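You operate a simulated robot arm through the tools that you are given. There is no shell and no other tool. Be economical: measure what you need, move in short steps, check, and stop when the job is done.

Carry out the task below with a simulated robot arm. There is one attempt and no reset: what you move stays moved.

JOB
Swap the dirty strainer basket for the clean one and clamp the lid down again.
Fine: the dirty basket goes on the drip tray; both pump valves stay shut. Set down upright: dirty strainer basket.

Only the result counts: the job must be done as asked and must still hold three seconds after the hand-in. Knocking over, shifting, dropping, spilling or breaking anything else fails it. A push-on lid holds only when it is set on centred and level and pressed home; a screw cap is set on level and turned clockwise until tight.

ROBOT AND FRAMES
A 7-joint arm with a two-finger parallel gripper, fixed in place. Base frame: the origin is at the foot of the arm, x ahead of it, y to its left, z up; the work surface is at about z = 0.78. Readings come in m, degrees, newtons and seconds.
With the tool pointing down near the work surface it reaches from about 0.34 to 0.78 m from the base axis. Its first joint turns from -166.0 to 166.0 degrees. Payload 3.91 kg.
The tool frame sits at the grasp point between the pads (the TCP): z along the fingers, y along the line on which they close. The tips reach 0.03 m beyond it. Largest opening 0.11 m; finger width 0.02, thickness 0.01; the body of the gripper, 0.048 by 0.112 m, starts 0.055 m behind the TCP.
Orientation is that of the tool frame in the base frame, as a unit quaternion [x, y, z, w]. With the fingers straight down and closing along the base's y, the tool's x points along the base's -x, its y along +y and its z along -z.

CONTROLS
- The arm moves only by the tool jog_arm. Its argument "plan" is a list that holds one entry, the list of rows, each a list of 7 numbers: the gripper command, from -1 (shut) to 1 (fully open), values between in proportion, then the shift along the base's x, y, z in units of 150 mm (1.0 is 150 mm), then the turn, a rotation vector about the base's x, y, z in units of 120 degrees (1.0 is 120 degrees). In form: [[[fingers, x, y, z, ax, ay, az], ...]]. A call has 1 to 10 rows; each row is the pose to reach, as a shift and turn from the pose commanded when the call began. A call with a number of a shift or a turn outside -1 to 1 is refused whole. Each row takes 0.2 s and may step no farther than 0.05 m and 8.6 degrees from the row before; otherwise, or with a gripper value out of range, the whole call is refused. Where a pose cannot be reached the arm comes as near as it can. A force on the tool above 50 N (or 10 N above the force at the start of the call, whichever is more), or a blocked arm, ends the call early, and 0.2 s more pass. Each finger travels about 0.153 m/s and halts on what it meets, pressing with about 31 N; the grip force reading is that of the motor and also rises with nothing between the fingers. The clock runs only during rows and for 0.2 s after the last one: add rows that repeat a pose to give the fingers time. It gives the time, the measured TCP pose, the force on the tool (base axes), the opening and the grip force at its end, in the units of the frame above (readings bear some noise), with the torque about the TCP (base axes, N m) and any sound that the robot's microphone picked up, and new pictures: "pictures" is both (left out), scene, wrist or none.
- Cameras (640 x 400 px; columns grow to the right, rows downward): "scene" is fixed at [0.2196, -0.6496, 1.6145]; the picture's right is [0.86, -0.51, 0.00], its down [-0.38, -0.64, -0.66] and it looks along [0.34, 0.57, -0.75] (base axes); focal length 334 px, centre (320, 200). "wrist" rides on the gripper at [0.077, 0.007, -0.115] in the tool frame; the picture's right is [-0.09, 1.00, 0.00], its down [-0.80, -0.07, -0.59] and it looks along [-0.59, -0.05, 0.80] (tool axes); focal length 270 px, centre (320, 200). There is no depth. A picture from a camera that has moved, and an enlarged one, comes with that camera's place and axes in the base frame and with its lens.
- slide_trunk(by): slides the trunk up (or, below 0, down) by that many m; the arm rides with it, the base frame stays. It gives what a move gives, with no picture.
- enlarge(camera, box): a new picture of the part [left, top, right, bottom] of that camera's present view, enlarged. It takes no simulated time.
- finish_job(): hands the job in; it is judged then, once.

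Work in short steps. Places have to be worked out from the pictures, the camera data and where the tool is seen: move nearer, look again, correct. Check each grasp and each placing, and mend what went wrong. You have 120 turns and 200 pictures in all, those below and enlarged ones among them. Open the gripper and draw the arm clear of the work before you hand the job in, unless the task says otherwise; then end with one line.

The tools are called after "Emit:" as name(argument=value, ...) on one line, values as JSON. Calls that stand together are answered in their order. jog_arm: Moves the arm, as the interface text tells. Its arguments: {"type":"object","properties":{"plan":{"type":"array"},"pictures":{"type":"string","enum":["both","scene","wrist","none"]}},"required":["plan"]} The other tools are called the same way: slide_trunk (by) slides the trunk up or down; enlarge (camera, box) takes an enlarged picture of a part of a camera's view; finish_job () hands the job in.

At the start:

```text
clock: 0.0
eef_pos: [0.4979, 0.0202, 1.2126]
orientation: [0.0, 1.0, 0.0, 0.0]
wrist_force: [0.0, -0.8, -0.2]
torque: [-0.02, 0.01, -0.03]
gripper_width: 0.11
grip_force: 0.0
trunk travel left (down, up): [-0.575, 0.035]
```

scene: 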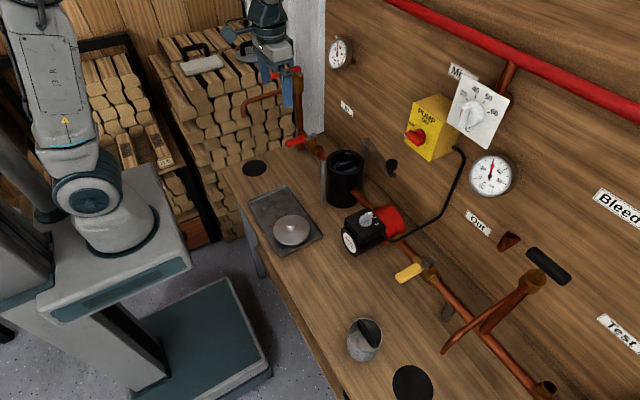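
wrist: 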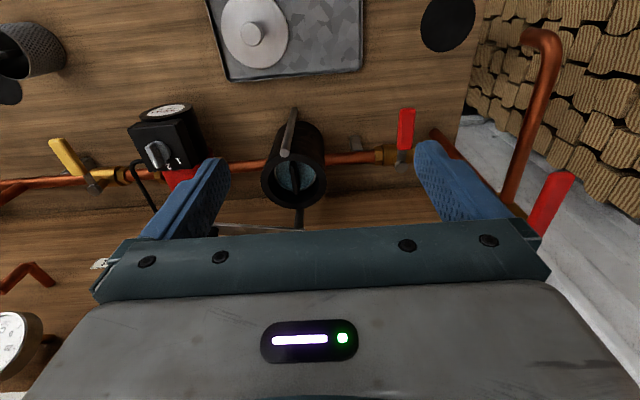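

The scene shows a strainer housing (black cylinder), a tray with a lid, and a clean basket on the bench. I enlarge the pictures to see the details.

Emit:
enlarge(camera="scene", box=[230, 120, 430, 270])

Emit:
enlarge(camera="scene", box=[320, 240, 560, 400])

Emit:
enlarge(camera="wrist", box=[200, 0, 440, 230])

```text
2.67 times, centred on (330, 195) of scene
camera zoom: at [0.2196, -0.6496, 1.6145], right [0.86, -0.51, 0.0], down [-0.38, -0.64, -0.66], along [0.34, 0.57, -0.75], focal length 890 px, centre (293, 213)
```

zoom: 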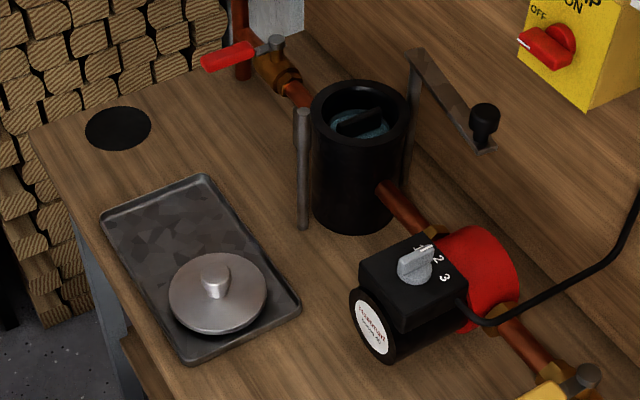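

```text
2.50 times, centred on (440, 320) of scene
camera zoom: at [0.2196, -0.6496, 1.6145], right [0.86, -0.51, 0.0], down [-0.38, -0.64, -0.66], along [0.34, 0.57, -0.75], focal length 834 px, centre (20, -100)
```

zoom: 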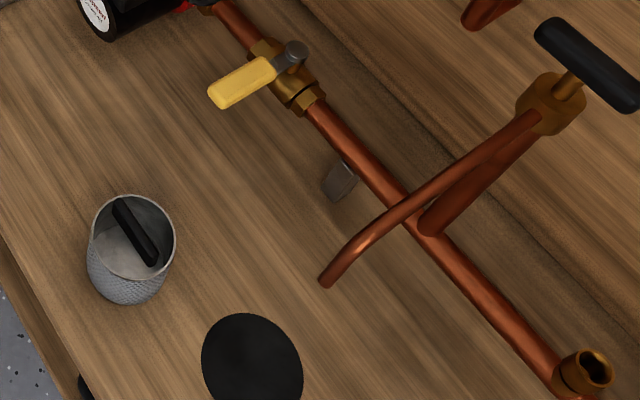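

```text
1.74 times, centred on (320, 115) of wrist
camera zoom: at [0.4197, 0.0284, 1.3275], right [0.09, 1.0, 0.0], down [0.8, -0.07, 0.59], along [0.59, -0.05, -0.8], focal length 470 px, centre (320, 348)
```

zoom: 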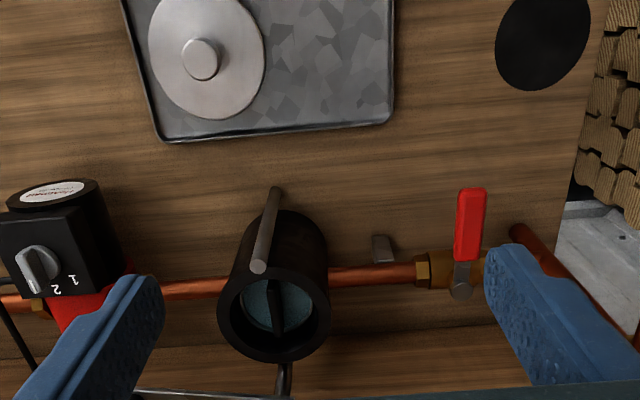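

I judge the housing to be at about (0.667,-0.037), rim z≈0.935, with one clamp post in front and a pivoting bar behind it. I'll bring the wrist camera over it for a closer look.

Emit:
jog_arm(plan=[[[1, 0.25, -0.1, -0.1, 0, 0, 0], [1, 0.5, -0.2, -0.2, 0, 0, 0], [1, 0.75, -0.3, -0.3, 0, 0, 0], [1, 1.0, -0.4, -0.4, 0, 0, 0], [1, 1.0, -0.4, -0.4, 0, 0, 0]]], pictures="both")

```text
clock: 1.2
eef_pos: [0.6488, -0.0385, 1.1526]
orientation: [-0.001, 1.0, -0.001, -0.001]
wrist_force: [-0.7, -0.1, -0.6]
torque: [0.0, 0.01, -0.03]
gripper_width: 0.1099
grip_force: 0.0
trunk travel left (down, up): [-0.575, 0.035]
camera wrist: at [0.57, -0.0313, 1.268], right [0.09, 1.0, 0.0], down [0.8, -0.07, 0.59], along [0.59, -0.05, -0.8], focal length 270 px, centre (320, 200)
```

scene: 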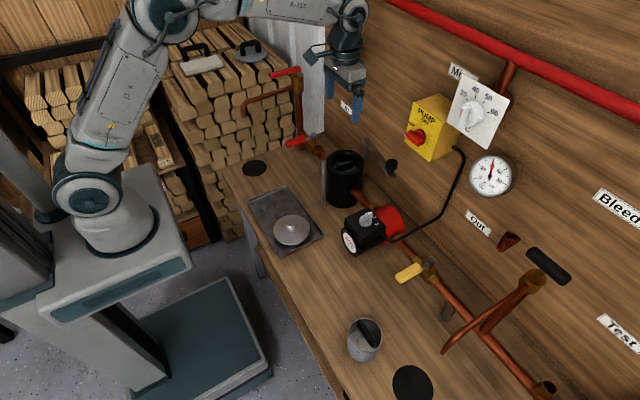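
wrist: 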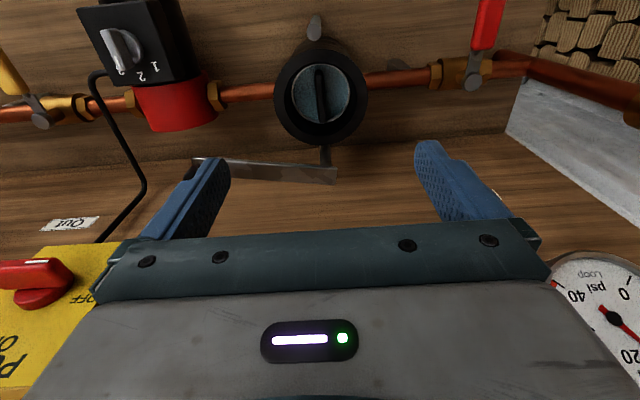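

Emit:
enlarge(camera="wrist", box=[180, 10, 440, 200])

Emit:
enlarge(camera="scene", box=[310, 130, 410, 210])

```text
2.11 times, centred on (310, 105) of wrist
camera zoom: at [0.57, -0.0313, 1.268], right [0.09, 1.0, 0.0], down [0.8, -0.07, 0.59], along [0.59, -0.05, -0.8], focal length 569 px, centre (341, 400)
```

zoom: 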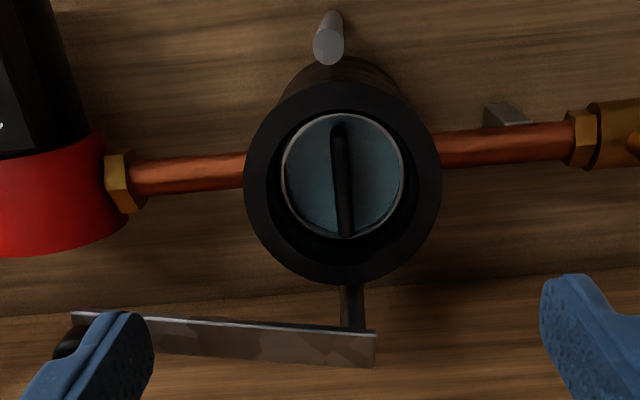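

```text
5.00 times, centred on (360, 170) of scene
camera zoom: at [0.2196, -0.6496, 1.6145], right [0.86, -0.51, 0.0], down [-0.38, -0.64, -0.66], along [0.34, 0.57, -0.75], focal length 1668 px, centre (120, 350)
```

zoom: 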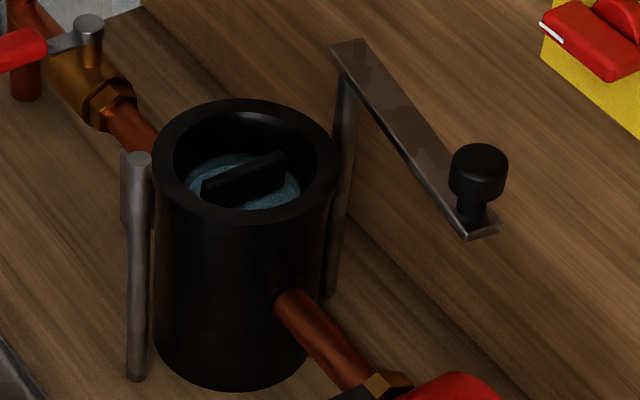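

The handle bar lies along x at about (0.665,-0.038), z≈0.92. I lower above it with the fingers partly closed to check alignment.

Emit:
jog_arm(plan=[[[0.4, 0.05, 0.0, -0.3, 0, 0, 0], [-0.1, 0.11, 0.007, -0.6, 0, 0, 0], [-0.4, 0.11, 0.007, -0.9, 0, 0, 0], [-0.4, 0.11, 0.007, -0.97, 0, 0, 0], [-0.4, 0.11, 0.007, -0.97, 0, 0, 0]]])

```text
clock: 2.4
eef_pos: [0.665, -0.0378, 1.0065]
orientation: [0.0, 1.0, 0.0, 0.0]
wrist_force: [0.1, 0.7, -0.6]
torque: [0.03, -0.01, 0.02]
gripper_width: 0.0332
grip_force: 0.0
trunk travel left (down, up): [-0.575, 0.035]
camera wrist: at [0.5867, -0.031, 1.1212], right [0.09, 1.0, 0.0], down [0.8, -0.07, 0.59], along [0.59, -0.05, -0.8], focal length 270 px, centre (320, 200)
```

scene: 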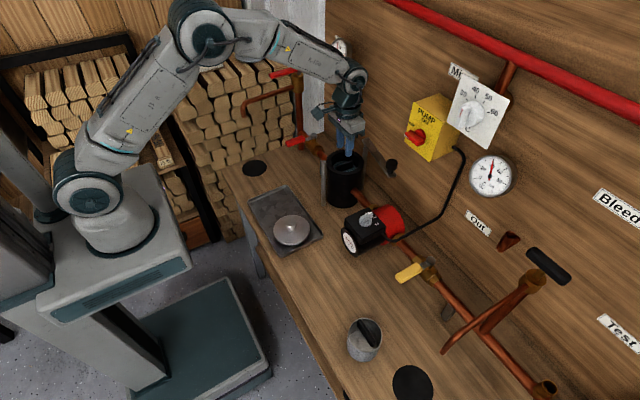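
wrist: 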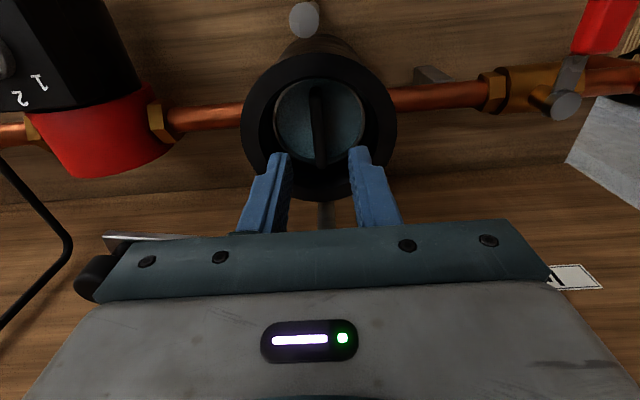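

Emit:
enlarge(camera="wrist", box=[230, 30, 410, 210])

Emit:
enlarge(camera="scene", box=[310, 110, 410, 210])

```text
2.22 times, centred on (320, 120) of wrist
camera zoom: at [0.5867, -0.031, 1.1212], right [0.09, 1.0, 0.0], down [0.8, -0.07, 0.59], along [0.59, -0.05, -0.8], focal length 601 px, centre (320, 378)
```

zoom: 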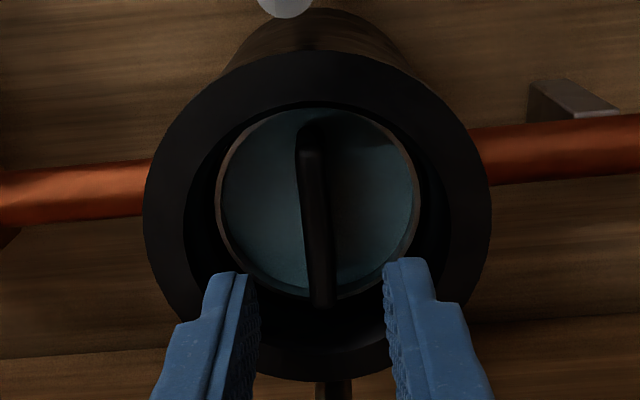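

```text
4.00 times, centred on (360, 160) of scene
camera zoom: at [0.2196, -0.6496, 1.6145], right [0.86, -0.51, 0.0], down [-0.38, -0.64, -0.66], along [0.34, 0.57, -0.75], focal length 1334 px, centre (160, 360)
```

zoom: 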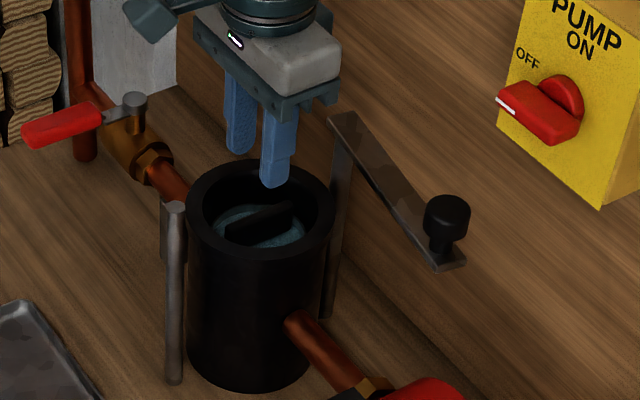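

Alignment is good. I descend to TCP z≈0.922 and look before closing.

Emit:
jog_arm(plan=[[[-0.4, 0, 0, -0.25, 0, 0, 0], [-0.4, 0, 0, -0.45, 0, 0, 0], [-0.4, 0, 0, -0.56, 0, 0, 0], [-0.4, 0, 0, -0.56, 0, 0, 0]]])

```text
clock: 3.3
eef_pos: [0.6684, -0.0381, 0.9362]
orientation: [0.0, 1.0, -0.001, 0.013]
wrist_force: [-5.2, -0.1, 24.3]
torque: [0.1, 0.37, -0.04]
gripper_width: 0.0325
grip_force: 0.0
trunk travel left (down, up): [-0.575, 0.035]
stopped in row 4: the force on the tool passed its limit at 57 N (the readings are from after the stop); the commanded pose is now the measured one
camera wrist: at [0.5869, -0.0306, 1.0489], right [0.09, 1.0, 0.0], down [0.79, -0.07, 0.61], along [0.61, -0.05, -0.79], focal length 270 px, centre (320, 200)
```

scene: 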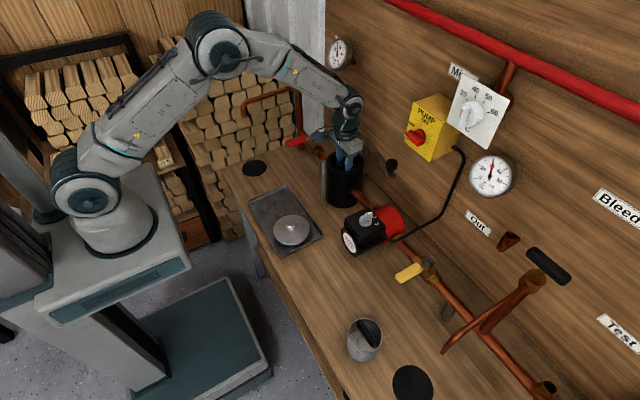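
wrist: 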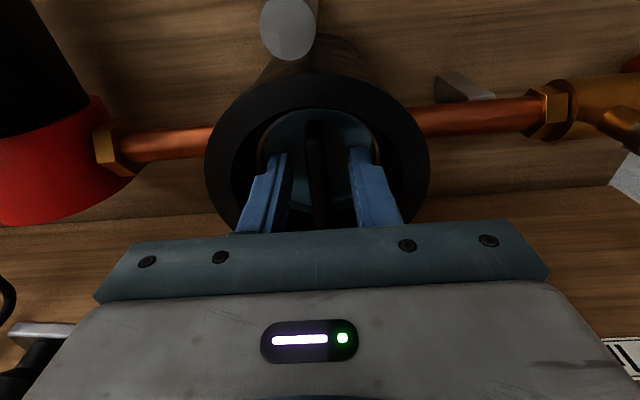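

Contact at tip z≈0.906, probably the fill in the basket; the handle is between the tips. I back off 3 mm, restore the level, and close.

Emit:
jog_arm(plan=[[[-0.4, -0.02, 0, 0.02, 0, 0.0125, 0], [-0.6, -0.02, 0, 0.02, 0, 0.0125, 0], [-1, -0.02, 0, 0.02, 0, 0.0125, 0], [-1, -0.02, 0, 0.02, 0, 0.0125, 0]]])

```text
clock: 4.3
eef_pos: [0.6651, -0.0388, 0.9363]
orientation: [0.0, 1.0, -0.001, -0.003]
wrist_force: [5.8, -1.8, 26.7]
torque: [-0.01, -0.4, -0.03]
gripper_width: 0.0092
grip_force: 31.0
trunk travel left (down, up): [-0.575, 0.035]
camera wrist: at [0.5886, -0.0315, 1.0513], right [0.09, 1.0, 0.0], down [0.8, -0.07, 0.59], along [0.59, -0.05, -0.81], focal length 270 px, centre (320, 200)
```

scene: 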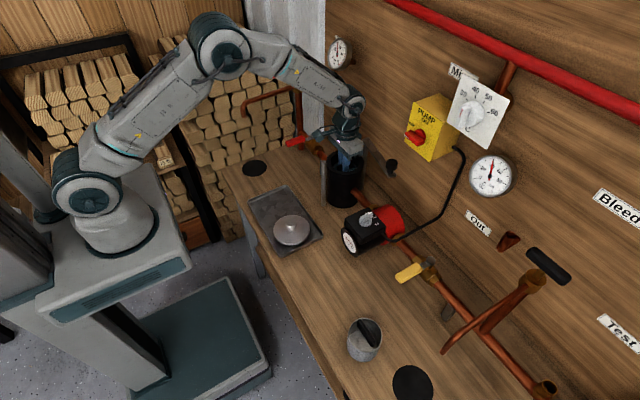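
wrist: 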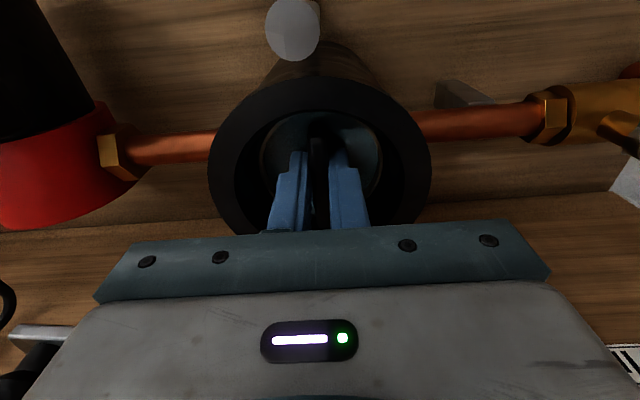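

Gripped at 9 mm. I lift straight up slowly.

Emit:
jog_arm(plan=[[[-1, 0, 0, 0.05, 0, 0, 0], [-1, 0, 0, 0.15, 0, 0, 0], [-1, 0, 0, 0.3, 0, 0, 0], [-1, 0, 0, 0.45, 0, 0, 0], [-1, 0, 0, 0.6, 0, 0, 0], [-1, 0, 0, 0.8, 0, 0, 0], [-1, 0, 0, 0.98, 0, 0, 0]]])

```text
clock: 5.9
eef_pos: [0.6675, -0.0398, 1.0817]
orientation: [0.0, 1.0, -0.002, -0.005]
wrist_force: [-0.5, 0.1, -1.4]
torque: [0.01, -0.01, 0.02]
gripper_width: 0.0093
grip_force: 31.1
trunk travel left (down, up): [-0.575, 0.035]
camera wrist: at [0.5891, -0.0312, 1.1973], right [0.09, 1.0, 0.0], down [0.81, -0.07, 0.59], along [0.58, -0.05, -0.81], focal length 270 px, centre (320, 200)
```

scene: 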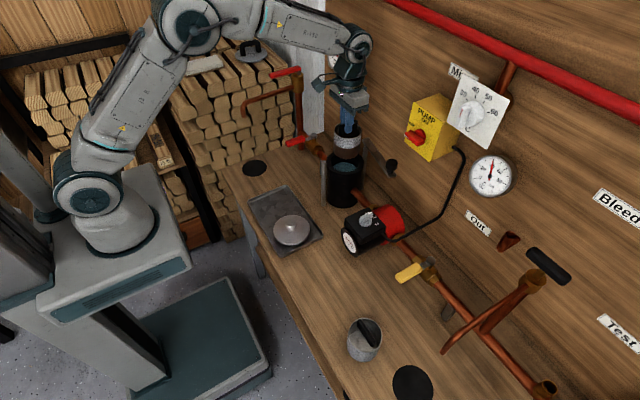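
wrist: 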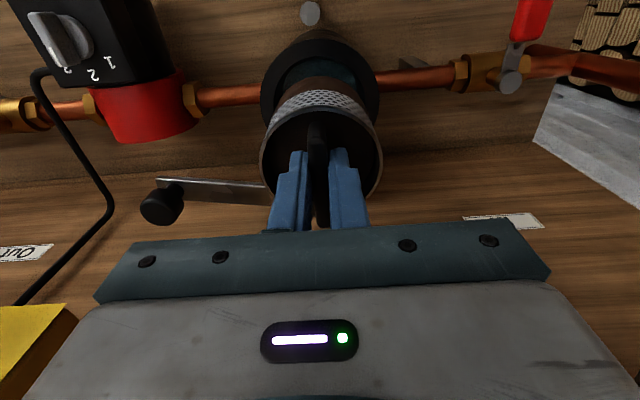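

Emit:
enlarge(camera="scene", box=[310, 80, 410, 210])

Emit:
enlarge(camera="scene", box=[235, 160, 345, 270])

```text
3.08 times, centred on (360, 145) of scene
camera zoom: at [0.2196, -0.6496, 1.6145], right [0.86, -0.51, 0.0], down [-0.38, -0.64, -0.66], along [0.34, 0.57, -0.75], focal length 1026 px, centre (197, 369)
```

zoom: 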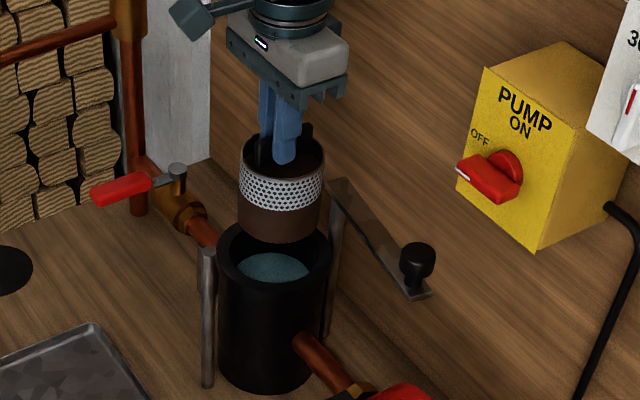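

```text
3.64 times, centred on (290, 215) of scene
camera zoom: at [0.2196, -0.6496, 1.6145], right [0.86, -0.51, 0.0], down [-0.38, -0.64, -0.66], along [0.34, 0.57, -0.75], focal length 1213 px, centre (429, 146)
```

zoom: 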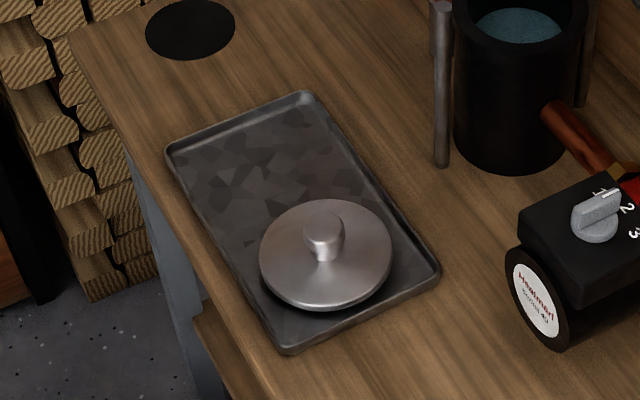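

The dirty basket hangs upright, bottom ≈0.11 below the TCP. The tray spans x 0.388–0.528, y −0.15–0.094, with the lid at (0.454,−0.09); I carry the basket toward the free part at about (0.458,0.035).

Emit:
jog_arm(plan=[[[-1, 0, 0.1, 0.2, 0, 0, 0], [-1, -0.1, 0.25, 0.3, 0, 0, 0], [-1, -0.35, 0.4, 0.3, 0, 0, 0], [-1, -0.6, 0.5, 0.3, 0, 0, 0], [-1, -0.85, 0.5, 0.3, 0, 0, 0], [-1, -1.0, 0.5, 0.3, 0, 0, 0]]], pictures="none")

Emit:
jog_arm(plan=[[[-1, -0.2, 0, -0.1, 0, 0, 0], [-1, -0.38, 0, -0.35, 0, 0, 0], [-1, -0.38, 0, -0.6, 0, 0, 0], [-1, -0.38, 0, -0.85, 0, 0, 0], [-1, -0.38, 0, -1.0, 0, 0, 0], [-1, -0.38, 0, -1.0, 0, 0, 0]]])

```text
clock: 7.3
eef_pos: [0.5146, 0.0357, 1.1252]
orientation: [0.0, 1.0, -0.001, -0.005]
wrist_force: [-1.0, -0.1, -1.6]
torque: [-0.01, -0.05, 0.02]
gripper_width: 0.0092
grip_force: 31.4
trunk travel left (down, up): [-0.575, 0.035]
```

```text
clock: 8.7
eef_pos: [0.4594, 0.0373, 0.975]
orientation: [0.0, 1.0, -0.001, -0.005]
wrist_force: [0.1, 0.0, -0.6]
torque: [0.01, -0.01, -0.04]
gripper_width: 0.009
grip_force: 31.2
trunk travel left (down, up): [-0.575, 0.035]
camera wrist: at [0.3823, 0.0443, 1.0907], right [0.09, 1.0, 0.0], down [0.81, -0.07, 0.59], along [0.58, -0.05, -0.81], focal length 270 px, centre (320, 200)
```

scene: 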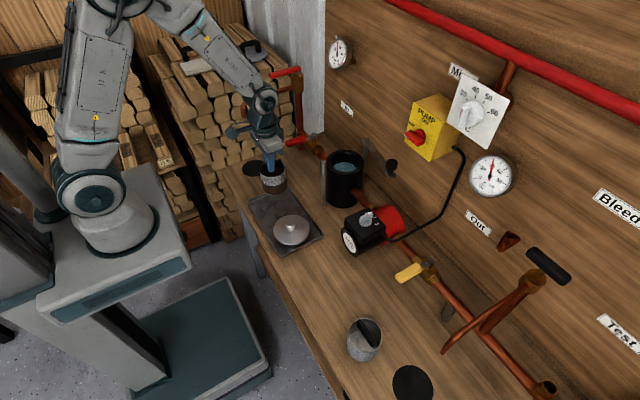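
wrist: 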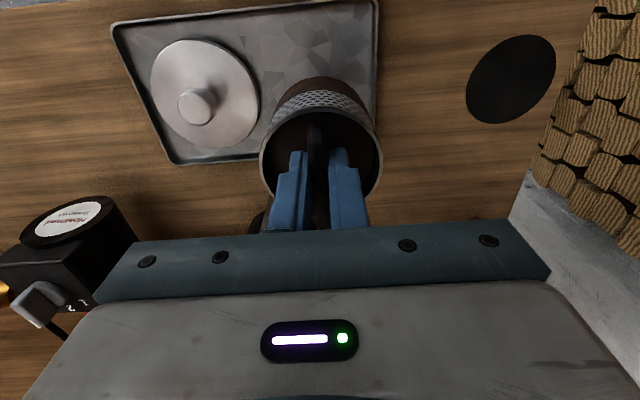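

The basket is over the free part of the tray. I lower it to near the tray surface.

Emit:
jog_arm(plan=[[[-1, 0, 0, -0.2, 0, 0, 0], [-1, 0, 0, -0.4, 0, 0, 0], [-1, 0, 0, -0.46, 0, 0, 0], [-1, 0, 0, -0.48, 0, 0, 0], [-1, 0, 0, -0.48, 0, 0, 0]]])

```text
clock: 9.9
eef_pos: [0.4597, 0.0367, 0.9023]
orientation: [0.0, 1.0, -0.001, -0.005]
wrist_force: [-0.3, 0.2, -0.4]
torque: [-0.03, 0.02, -0.01]
gripper_width: 0.0093
grip_force: 31.1
trunk travel left (down, up): [-0.575, 0.035]
camera wrist: at [0.3824, 0.044, 1.019], right [0.09, 1.0, 0.0], down [0.81, -0.07, 0.59], along [0.58, -0.05, -0.81], focal length 270 px, centre (320, 200)
```

scene: 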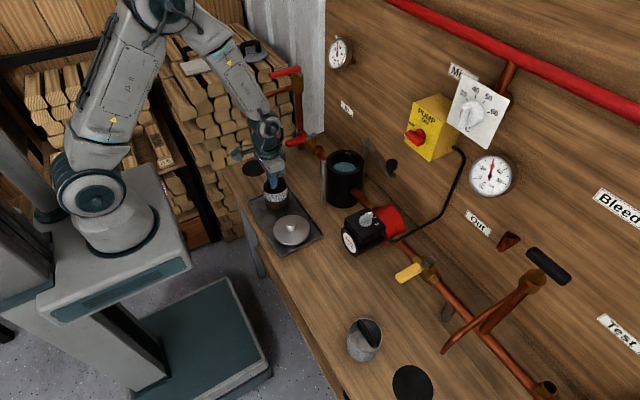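
wrist: 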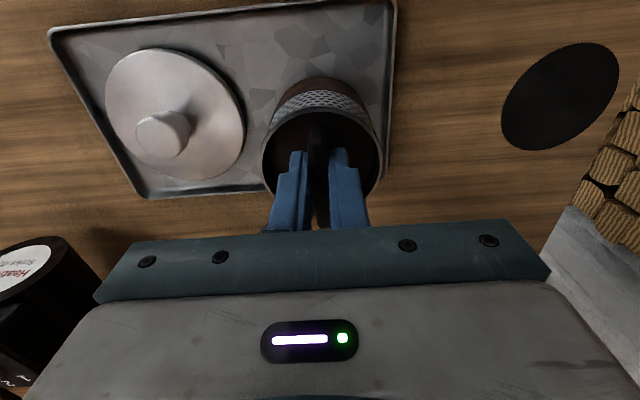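

Still free. I go down in 2 mm steps to find contact.

Emit:
jog_arm(plan=[[[-1, 0, 0, -0.02, 0, 0, 0], [-1, 0, 0, -0.035, 0, 0, 0], [-1, 0, 0, -0.05, 0, 0, 0], [-1, 0, 0, -0.05, 0, 0, 0]]], pictures="none")

```text
clock: 10.9
eef_pos: [0.4599, 0.0369, 0.8959]
orientation: [0.001, 1.0, -0.001, -0.006]
wrist_force: [-0.2, 0.0, -1.6]
torque: [-0.03, -0.01, 0.02]
gripper_width: 0.0092
grip_force: 31.6
trunk travel left (down, up): [-0.575, 0.035]
```

Emit:
jog_arm(plan=[[[-1, 0, 0, -0.015, 0, 0, 0], [-1, 0, 0, -0.03, 0, 0, 0], [-1, 0, 0, -0.04, 0, 0, 0], [-1, 0, 0, -0.04, 0, 0, 0]]], pictures="scene")

Emit:
enlarge(camera="scene", box=[235, 150, 345, 260])

```text
clock: 11.9
eef_pos: [0.4603, 0.0352, 0.8904]
orientation: [0.001, 1.0, -0.001, -0.005]
wrist_force: [0.4, -0.8, -0.5]
torque: [0.0, 0.01, 0.0]
gripper_width: 0.0093
grip_force: 30.8
trunk travel left (down, up): [-0.575, 0.035]
```

scene: 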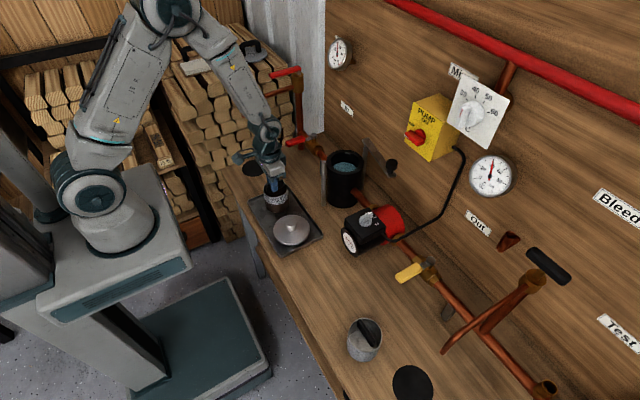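

```text
3.64 times, centred on (290, 205) of scene
camera zoom: at [0.2196, -0.6496, 1.6145], right [0.86, -0.51, 0.0], down [-0.38, -0.64, -0.66], along [0.34, 0.57, -0.75], focal length 1213 px, centre (429, 182)
```

zoom: 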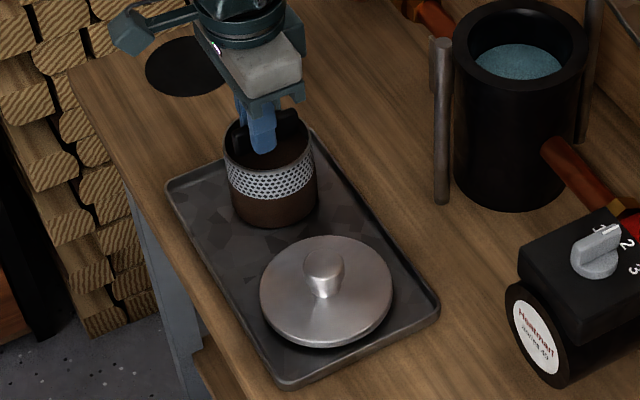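

Emit:
jog_arm(plan=[[[-1, 0, 0, -0.015, 0, 0, 0], [-1, 0, 0, -0.03, 0, 0, 0], [-1, 0, 0, -0.04, 0, 0, 0], [-1, 0, 0, -0.04, 0, 0, 0]]], pictures="none")

```text
clock: 12.8
eef_pos: [0.4599, 0.0363, 0.8888]
orientation: [0.001, 1.0, 0.0, -0.002]
wrist_force: [-8.4, -0.4, 33.2]
torque: [-0.01, 0.91, 0.01]
gripper_width: 0.0091
grip_force: 30.7
trunk travel left (down, up): [-0.575, 0.035]
stopped in row 4: the force on the tool passed its limit at 52 N (the readings are from after the stop); the commanded pose is now the measured one
```

Contact at 0.889. I relax 1 mm and open the fingers moderately (they are inside the basket rim).

Emit:
jog_arm(plan=[[[-1, 0, 0, 0.008, 0, -0.003, 0], [-0.8, 0, 0, 0.008, 0, -0.003, 0], [-0.5, 0, 0, 0.008, 0, -0.003, 0], [-0.5, 0, 0, 0.008, 0, -0.003, 0], [-0.5, 0, 0, 0.05, 0, -0.003, 0], [-0.5, 0, 0, 0.15, 0, -0.003, 0], [-0.5, 0, 0, 0.4, 0, -0.003, 0], [-0.5, 0, 0, 0.7, 0, -0.003, 0]]])

Emit:
enlarge(camera="scene", box=[235, 150, 345, 260])

```text
clock: 14.6
eef_pos: [0.4594, 0.0372, 0.9913]
orientation: [0.0, 1.0, 0.0, 0.001]
wrist_force: [-0.9, 0.7, -0.3]
torque: [0.01, -0.05, 0.02]
gripper_width: 0.0275
grip_force: 0.0
trunk travel left (down, up): [-0.575, 0.035]
camera wrist: at [0.3814, 0.0455, 1.1064], right [0.09, 1.0, 0.0], down [0.8, -0.07, 0.6], along [0.59, -0.05, -0.8], focal length 270 px, centre (320, 200)
```

scene: 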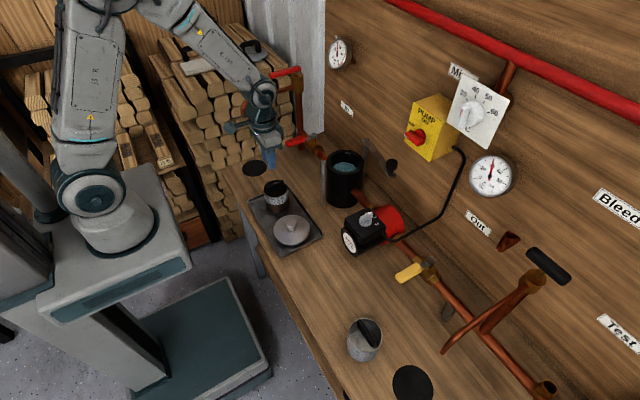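
wrist: 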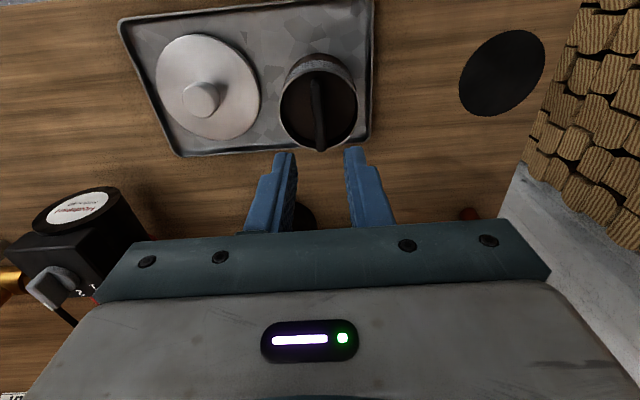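

```text
3.64 times, centred on (290, 205) of scene
camera zoom: at [0.2196, -0.6496, 1.6145], right [0.86, -0.51, 0.0], down [-0.38, -0.64, -0.66], along [0.34, 0.57, -0.75], focal length 1213 px, centre (429, 182)
```

zoom: 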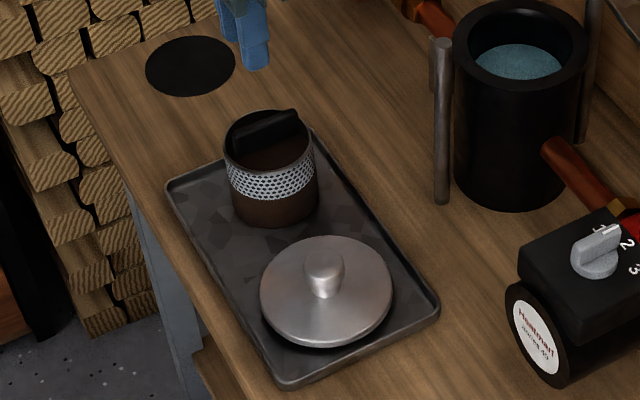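

The dirty basket stands upright on the tray. The clean basket is at about (0.442,−0.477) with its handle along y; I go there, yawing −90° on the way.

Emit:
jog_arm(plan=[[[-0.5, 0, 0, 0.2, 0, 0, -0.06], [-0.5, 0, 0, 0.45, 0, 0, -0.13], [-0.5, 0, -0.1, 0.6, 0, 0, -0.2], [-0.5, 0, -0.3, 0.6, 0, 0, -0.27], [-0.5, 0, -0.5, 0.6, 0, 0, -0.34], [-0.5, 0, -0.7, 0.6, 0, 0, -0.41], [-0.5, 0, -0.85, 0.6, 0, 0, -0.48], [-0.5, 0, -1.0, 0.6, 0, 0, -0.55]]], pictures="none")

Emit:
jog_arm(plan=[[[-0.3, 0, -0.25, 0, 0, 0, -0.067], [-0.3, 0, -0.5, 0, 0, 0, -0.134], [-0.3, 0, -0.75, 0, 0, 0, -0.2], [-0.3, 0, -1.0, 0, 0, 0, -0.2]]], pictures="none")

Emit:
jog_arm(plan=[[[-0.3, -0.05, -0.3, -0.1, 0, 0, 0], [-0.3, -0.12, -0.6, -0.3, 0, 0, 0], [-0.3, -0.12, -0.85, -0.4, 0, 0, 0], [-0.3, -0.12, -1.0, -0.5, 0, 0, 0], [-0.3, -0.12, -1.0, -0.5, 0, 0, 0]]])

```text
clock: 16.4
eef_pos: [0.4599, -0.1138, 1.0816]
orientation: [0.545, 0.838, 0.0, 0.001]
wrist_force: [0.0, 0.3, -0.2]
torque: [-0.02, -0.04, 0.03]
gripper_width: 0.0275
grip_force: 0.0
trunk travel left (down, up): [-0.575, 0.035]
```

```text
clock: 17.4
eef_pos: [0.4617, -0.2643, 1.0812]
orientation: [0.707, 0.707, 0.0, 0.001]
wrist_force: [0.7, 0.2, 1.5]
torque: [0.02, -0.01, 0.02]
gripper_width: 0.0387
grip_force: 0.1
trunk travel left (down, up): [-0.575, 0.035]
```

```text
refused: row 2 steps farther than a row can; nothing moved
```

Emit:
jog_arm(plan=[[[-0.3, -0.05, -0.25, -0.1, 0, 0, 0], [-0.3, -0.1, -0.5, -0.2, 0, 0, 0], [-0.3, -0.12, -0.75, -0.3, 0, 0, 0], [-0.3, -0.12, -1.0, -0.4, 0, 0, 0], [-0.3, -0.12, -1.0, -0.5, 0, 0, 0], [-0.3, -0.12, -1.0, -0.5, 0, 0, 0]]])

```text
clock: 18.8
eef_pos: [0.4434, -0.4154, 1.0063]
orientation: [0.707, 0.707, 0.0, 0.0]
wrist_force: [-1.3, -0.7, -0.4]
torque: [0.01, 0.01, 0.02]
gripper_width: 0.0385
grip_force: 0.1
trunk travel left (down, up): [-0.575, 0.035]
camera wrist: at [0.4493, -0.3366, 1.1196], right [1.0, -0.09, 0.0], down [-0.07, -0.8, 0.6], along [-0.05, -0.59, -0.8], focal length 270 px, centre (320, 200)
```

scene: 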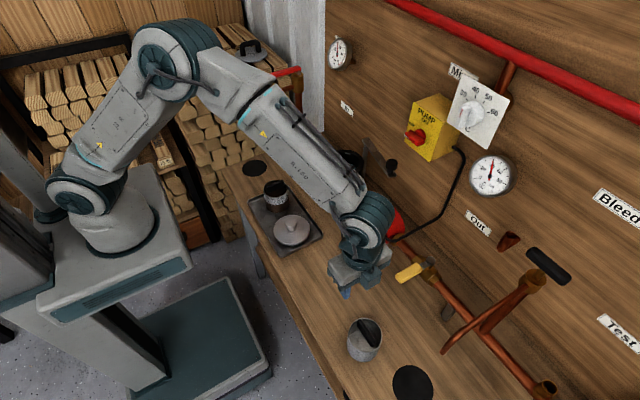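
wrist: 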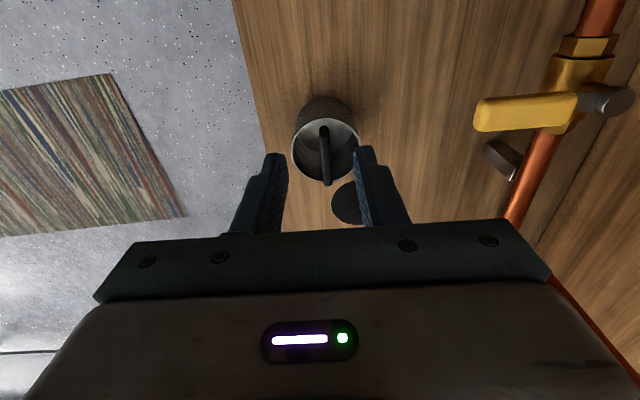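

Handle runs along y, centred at about (0.444,−0.468). I move over it and look from close up.

Emit:
jog_arm(plan=[[[-0.4, 0.007, -0.2, -0.1, 0, 0, 0], [-0.45, 0.007, -0.35, -0.3, 0, 0, 0], [-0.45, 0.007, -0.35, -0.45, 0, 0, 0], [-0.45, 0.007, -0.35, -0.45, 0, 0, 0]]])

Emit:
enlarge(camera="wrist", box=[230, 60, 410, 230])

Emit:
enlarge(camera="scene", box=[310, 260, 430, 380])

```text
clock: 19.8
eef_pos: [0.4443, -0.4665, 0.9386]
orientation: [0.707, 0.707, -0.001, 0.0]
wrist_force: [0.6, -0.2, -0.3]
torque: [0.01, -0.01, 0.01]
gripper_width: 0.0304
grip_force: 0.1
trunk travel left (down, up): [-0.575, 0.035]
camera wrist: at [0.4499, -0.3893, 1.053], right [1.0, -0.09, 0.0], down [-0.07, -0.8, 0.6], along [-0.05, -0.59, -0.8], focal length 270 px, centre (320, 200)
```

scene: 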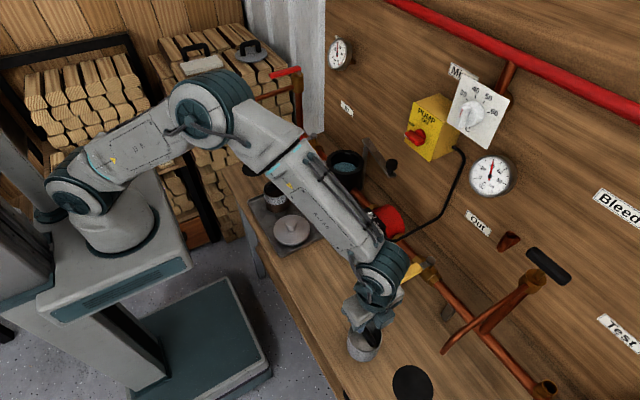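
wrist: 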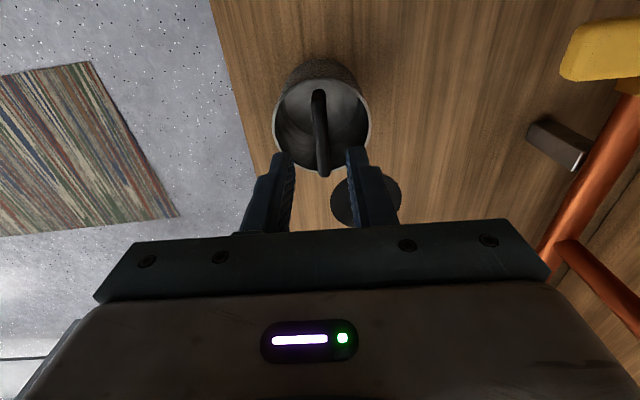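

```text
2.35 times, centred on (320, 145) of wrist
camera zoom: at [0.4499, -0.3893, 1.053], right [1.0, -0.09, 0.0], down [-0.07, -0.8, 0.6], along [-0.05, -0.59, -0.8], focal length 636 px, centre (320, 329)
```

zoom: 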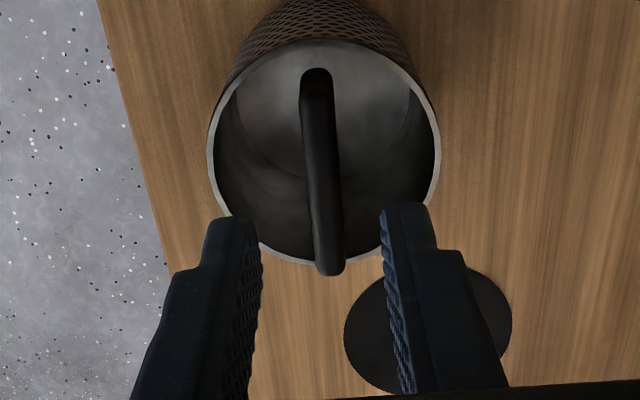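

```text
3.33 times, centred on (370, 320) of scene
camera zoom: at [0.2196, -0.6496, 1.6145], right [0.86, -0.51, 0.0], down [-0.38, -0.64, -0.66], along [0.34, 0.57, -0.75], focal length 1112 px, centre (153, -200)
```

zoom: 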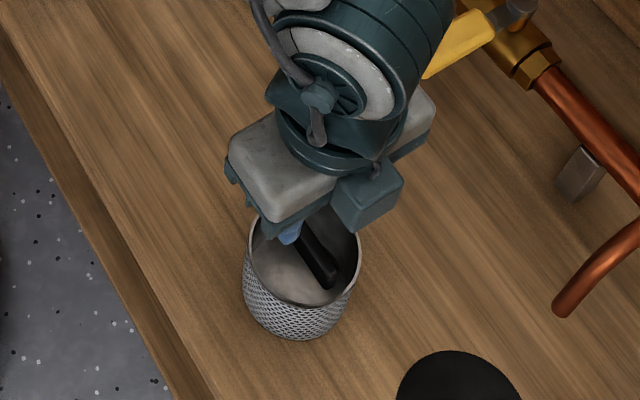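

Aligned within a few millimetres. I descend to TCP z≈0.882 and close.

Emit:
jog_arm(plan=[[[-0.45, 0.003, 0.02, -0.15, 0, 0, 0], [-0.45, 0.003, 0.02, -0.3, 0, 0, 0], [-0.45, 0.003, 0.02, -0.375, 0, 0, 0], [-0.45, 0.003, 0.02, -0.375, 0, 0, 0], [-1, 0.003, 0.02, -0.375, 0, 0, 0], [-1, 0.003, 0.02, -0.375, 0, 0, 0], [-1, 0.003, 0.02, -0.375, 0, 0, 0]]])

```text
clock: 21.4
eef_pos: [0.4455, -0.4631, 0.8842]
orientation: [0.707, 0.707, -0.001, 0.003]
wrist_force: [4.7, -4.7, 22.8]
torque: [-0.25, -0.14, 0.04]
gripper_width: 0.009
grip_force: 30.7
trunk travel left (down, up): [-0.575, 0.035]
camera wrist: at [0.4511, -0.385, 0.9994], right [1.0, -0.09, 0.0], down [-0.07, -0.8, 0.6], along [-0.05, -0.6, -0.8], focal length 270 px, centre (320, 200)
```

scene: 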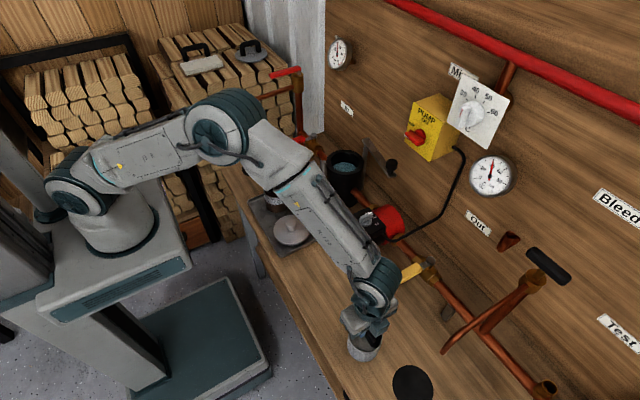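
wrist: 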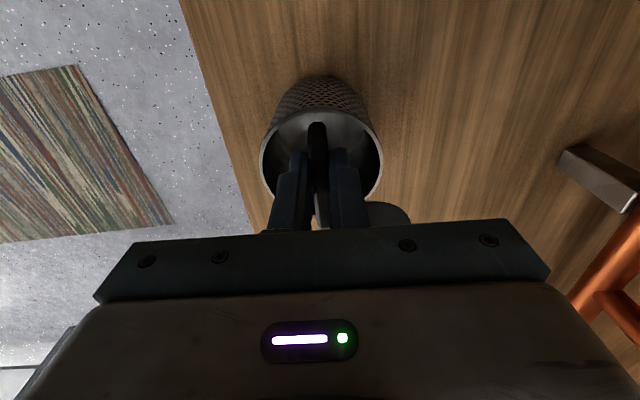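

Gripped at 9 mm. I lift straight up.

Emit:
jog_arm(plan=[[[-1, 0, 0, 0.05, 0, 0, 0], [-1, 0, 0, 0.15, 0, 0, 0], [-1, 0, 0, 0.35, 0, 0, 0], [-1, 0, 0, 0.6, 0, 0, 0], [-1, 0, 0, 0.85, 0, 0, 0], [-1, 0, 0, 1.0, 0, 0, 0]]])

```text
clock: 22.8
eef_pos: [0.4424, -0.4629, 1.0329]
orientation: [0.707, 0.707, -0.001, 0.0]
wrist_force: [0.9, 0.2, -0.8]
torque: [0.02, -0.03, 0.01]
gripper_width: 0.0091
grip_force: 30.6
trunk travel left (down, up): [-0.575, 0.035]
camera wrist: at [0.4497, -0.3855, 1.148], right [1.0, -0.09, 0.0], down [-0.07, -0.8, 0.6], along [-0.05, -0.59, -0.8], focal length 270 px, centre (320, 200)
```

scene: 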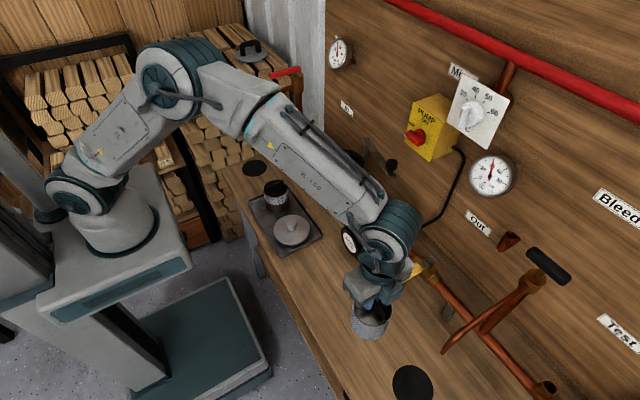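
wrist: 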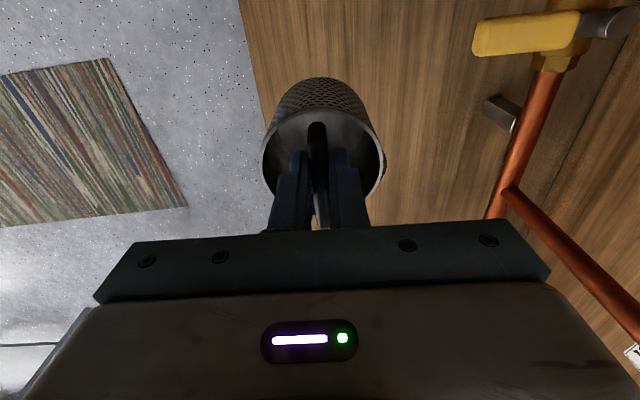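

The clean basket hangs the same way as the dirty one did. I carry it over, rising to z≈1.13 and yawing back +90°.

Emit:
jog_arm(plan=[[[-1, 0, 0, 0.25, 0, 0, 0.06], [-1, 0, 0, 0.5, 0, 0, 0.12], [-1, 0.1, 0.15, 0.65, 0, 0, 0.18], [-1, 0.25, 0.35, 0.65, 0, 0, 0.24], [-1, 0.4, 0.55, 0.65, 0, 0, 0.3], [-1, 0.55, 0.75, 0.65, 0, 0, 0.36], [-1, 0.65, 0.9, 0.65, 0, 0, 0.42], [-1, 0.7, 1.0, 0.65, 0, 0, 0.48]]], pictures="none")

Emit:
jog_arm(plan=[[[-1, 0.15, 0.2, 0, 0, 0, 0.06], [-1, 0.3, 0.4, 0, 0, 0, 0.12], [-1, 0.4, 0.6, 0, 0, 0, 0.18], [-1, 0.45, 0.8, 0, 0, 0, 0.24], [-1, 0.5, 1.0, 0, 0, 0, 0.27], [-1, 0.5, 1.0, 0, 0, 0, 0.27]]])

```text
clock: 24.6
eef_pos: [0.5498, -0.3128, 1.1297]
orientation: [0.278, 0.961, -0.002, 0.001]
wrist_force: [-0.1, 0.3, 0.1]
torque: [-0.01, -0.03, 0.01]
gripper_width: 0.0091
grip_force: 30.9
trunk travel left (down, up): [-0.575, 0.035]
```

```text
clock: 26.0
eef_pos: [0.6252, -0.1634, 1.129]
orientation: [-0.001, 1.0, 0.001, 0.0]
wrist_force: [0.2, -0.1, -1.4]
torque: [-0.01, 0.01, 0.01]
gripper_width: 0.009
grip_force: 31.2
trunk travel left (down, up): [-0.575, 0.035]
camera wrist: at [0.547, -0.1552, 1.2442], right [0.09, 1.0, 0.0], down [0.8, -0.07, 0.6], along [0.59, -0.05, -0.8], focal length 270 px, centre (320, 200)
```

scene: 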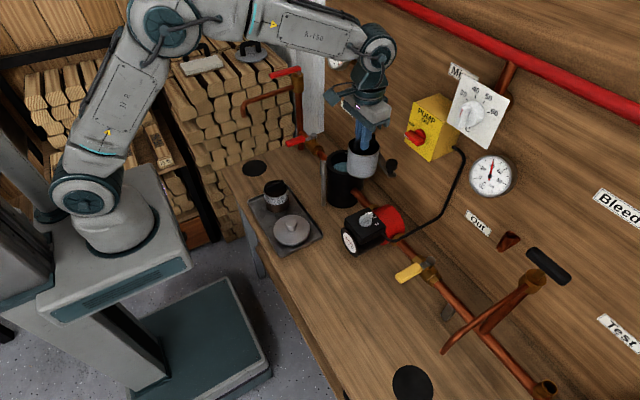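
wrist: 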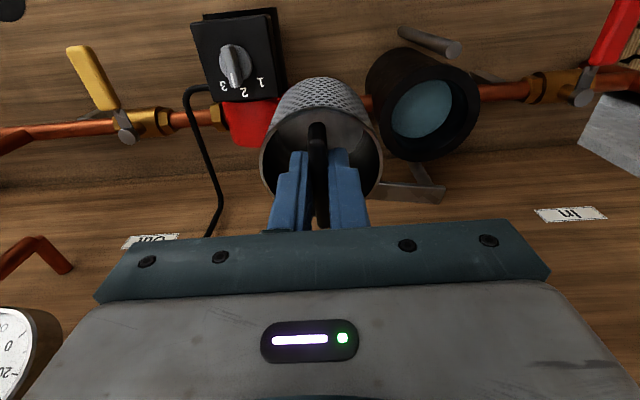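

Next I go above the housing at (0.665,−0.039), and lower to basket bottom ≈0.965.

Emit:
jog_arm(plan=[[[-1, 0.08, 0.25, 0, 0, 0, 0], [-1, 0.16, 0.5, 0, 0, 0, 0], [-1, 0.24, 0.75, 0, 0, 0, 0], [-1, 0.266, 0.83, 0, 0, 0, 0], [-1, 0.266, 0.83, -0.2, 0, 0, 0], [-1, 0.266, 0.83, -0.38, 0, 0, 0], [-1, 0.266, 0.83, -0.38, 0, 0, 0]]])

Emit:
enlarge(camera="scene", box=[310, 80, 410, 210])

Emit:
enlarge(camera="wrist", box=[200, 0, 440, 240])

```text
clock: 27.6
eef_pos: [0.6654, -0.0372, 1.0734]
orientation: [0.0, 1.0, 0.0, 0.002]
wrist_force: [0.6, -0.1, -1.2]
torque: [-0.06, 0.02, -0.02]
gripper_width: 0.009
grip_force: 30.6
trunk travel left (down, up): [-0.575, 0.035]
camera wrist: at [0.5865, -0.0304, 1.1874], right [0.09, 1.0, 0.0], down [0.8, -0.07, 0.6], along [0.59, -0.05, -0.8], focal length 270 px, centre (320, 200)
```

scene: 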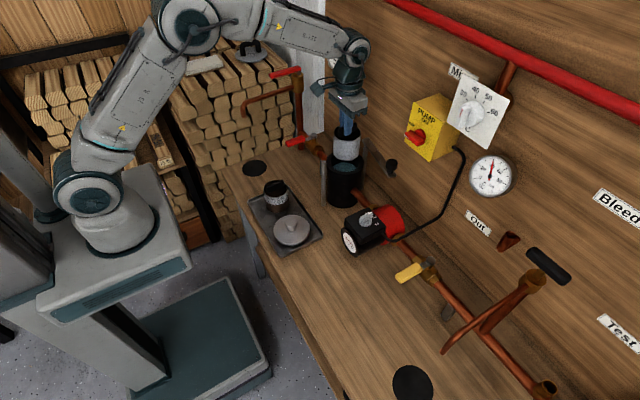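
wrist: 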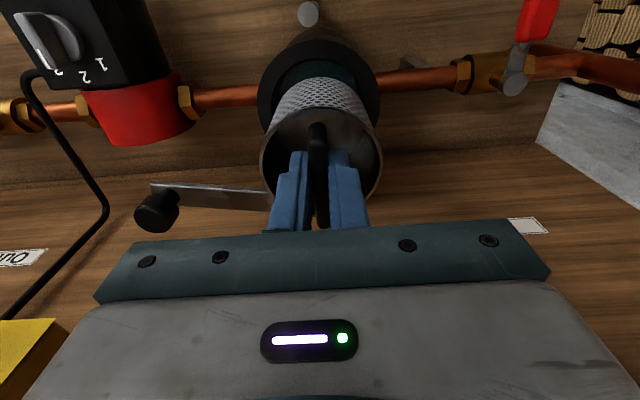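

```text
3.08 times, centred on (360, 145) of scene
camera zoom: at [0.2196, -0.6496, 1.6145], right [0.86, -0.51, 0.0], down [-0.38, -0.64, -0.66], along [0.34, 0.57, -0.75], focal length 1026 px, centre (197, 369)
```

zoom: 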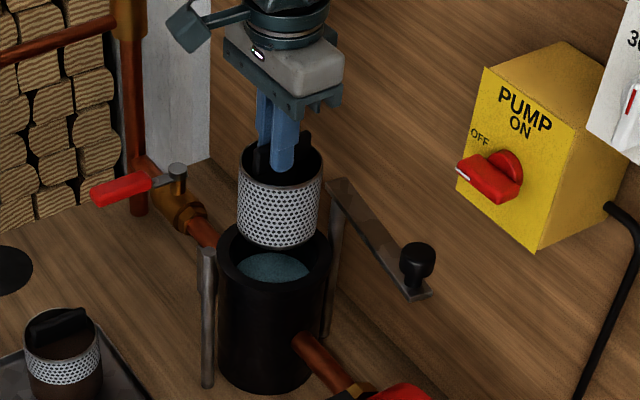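

```text
1.67 times, centred on (320, 120) of wrist
camera zoom: at [0.5865, -0.0304, 1.1874], right [0.09, 1.0, 0.0], down [0.8, -0.07, 0.6], along [0.59, -0.05, -0.8], focal length 450 px, centre (320, 333)
```

zoom: 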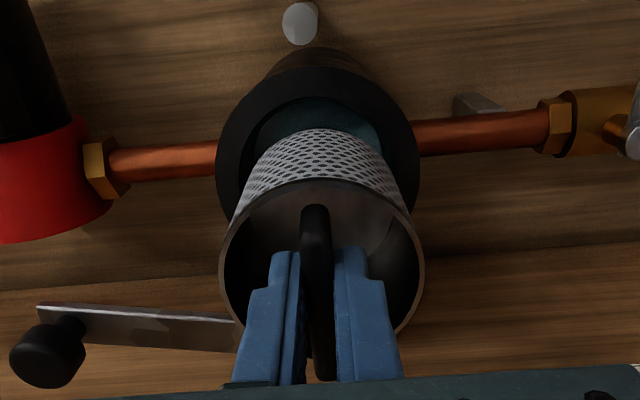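

Well aligned. I lower slowly into the bore toward the earlier grasp height of 0.936.

Emit:
jog_arm(plan=[[[-1, 0, 0, -0.1, 0, 0, 0], [-1, 0, 0, -0.2, 0, 0, 0], [-1, 0, 0, -0.3, 0, 0, 0], [-1, 0, 0, -0.4, 0, 0, 0], [-1, 0, 0, -0.5, 0, 0, 0], [-1, 0, 0, -0.6, 0, 0, 0], [-1, 0, 0, -0.7, 0, 0, 0], [-1, 0, 0, -0.8, 0, 0, 0], [-1, 0, 0, -0.86, 0, 0, 0]]])

```text
clock: 29.6
eef_pos: [0.6649, -0.0377, 0.9443]
orientation: [0.001, 1.0, 0.0, 0.0]
wrist_force: [-0.6, 0.3, -0.8]
torque: [0.03, -0.01, -0.01]
gripper_width: 0.0093
grip_force: 31.3
trunk travel left (down, up): [-0.575, 0.035]
camera wrist: at [0.5864, -0.0304, 1.059], right [0.09, 1.0, 0.0], down [0.8, -0.07, 0.6], along [0.59, -0.05, -0.8], focal length 270 px, centre (320, 200)
```

scene: 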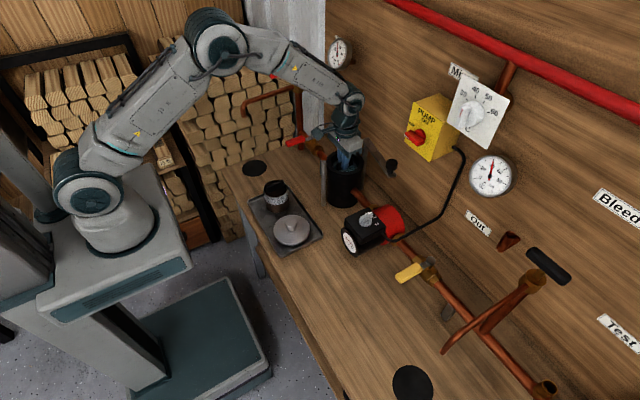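
wrist: 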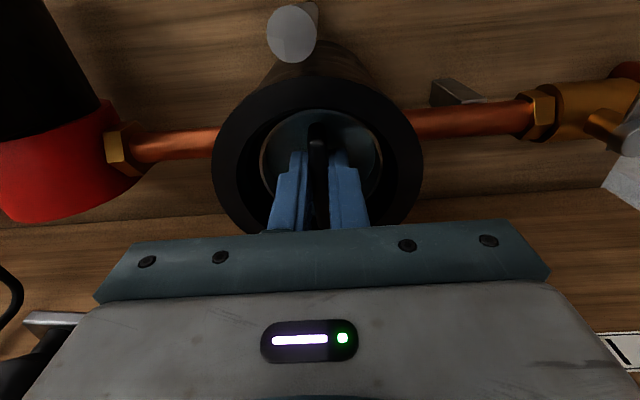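

Emit:
jog_arm(plan=[[[-1, 0, 0, -0.02, 0, 0, 0], [-1, 0, 0, -0.04, 0, 0, 0], [-1, 0, 0, -0.05, 0, 0, 0], [-1, 0, 0, -0.06, 0, 0, 0], [-1, 0, 0, -0.06, 0, 0, 0]]], pictures="none")

```text
clock: 30.8
eef_pos: [0.664, -0.0389, 0.9361]
orientation: [0.0, 1.0, 0.0, 0.0]
wrist_force: [-1.3, 0.2, 5.5]
torque: [0.0, -0.05, 0.0]
gripper_width: 0.009
grip_force: 31.3
trunk travel left (down, up): [-0.575, 0.035]
```

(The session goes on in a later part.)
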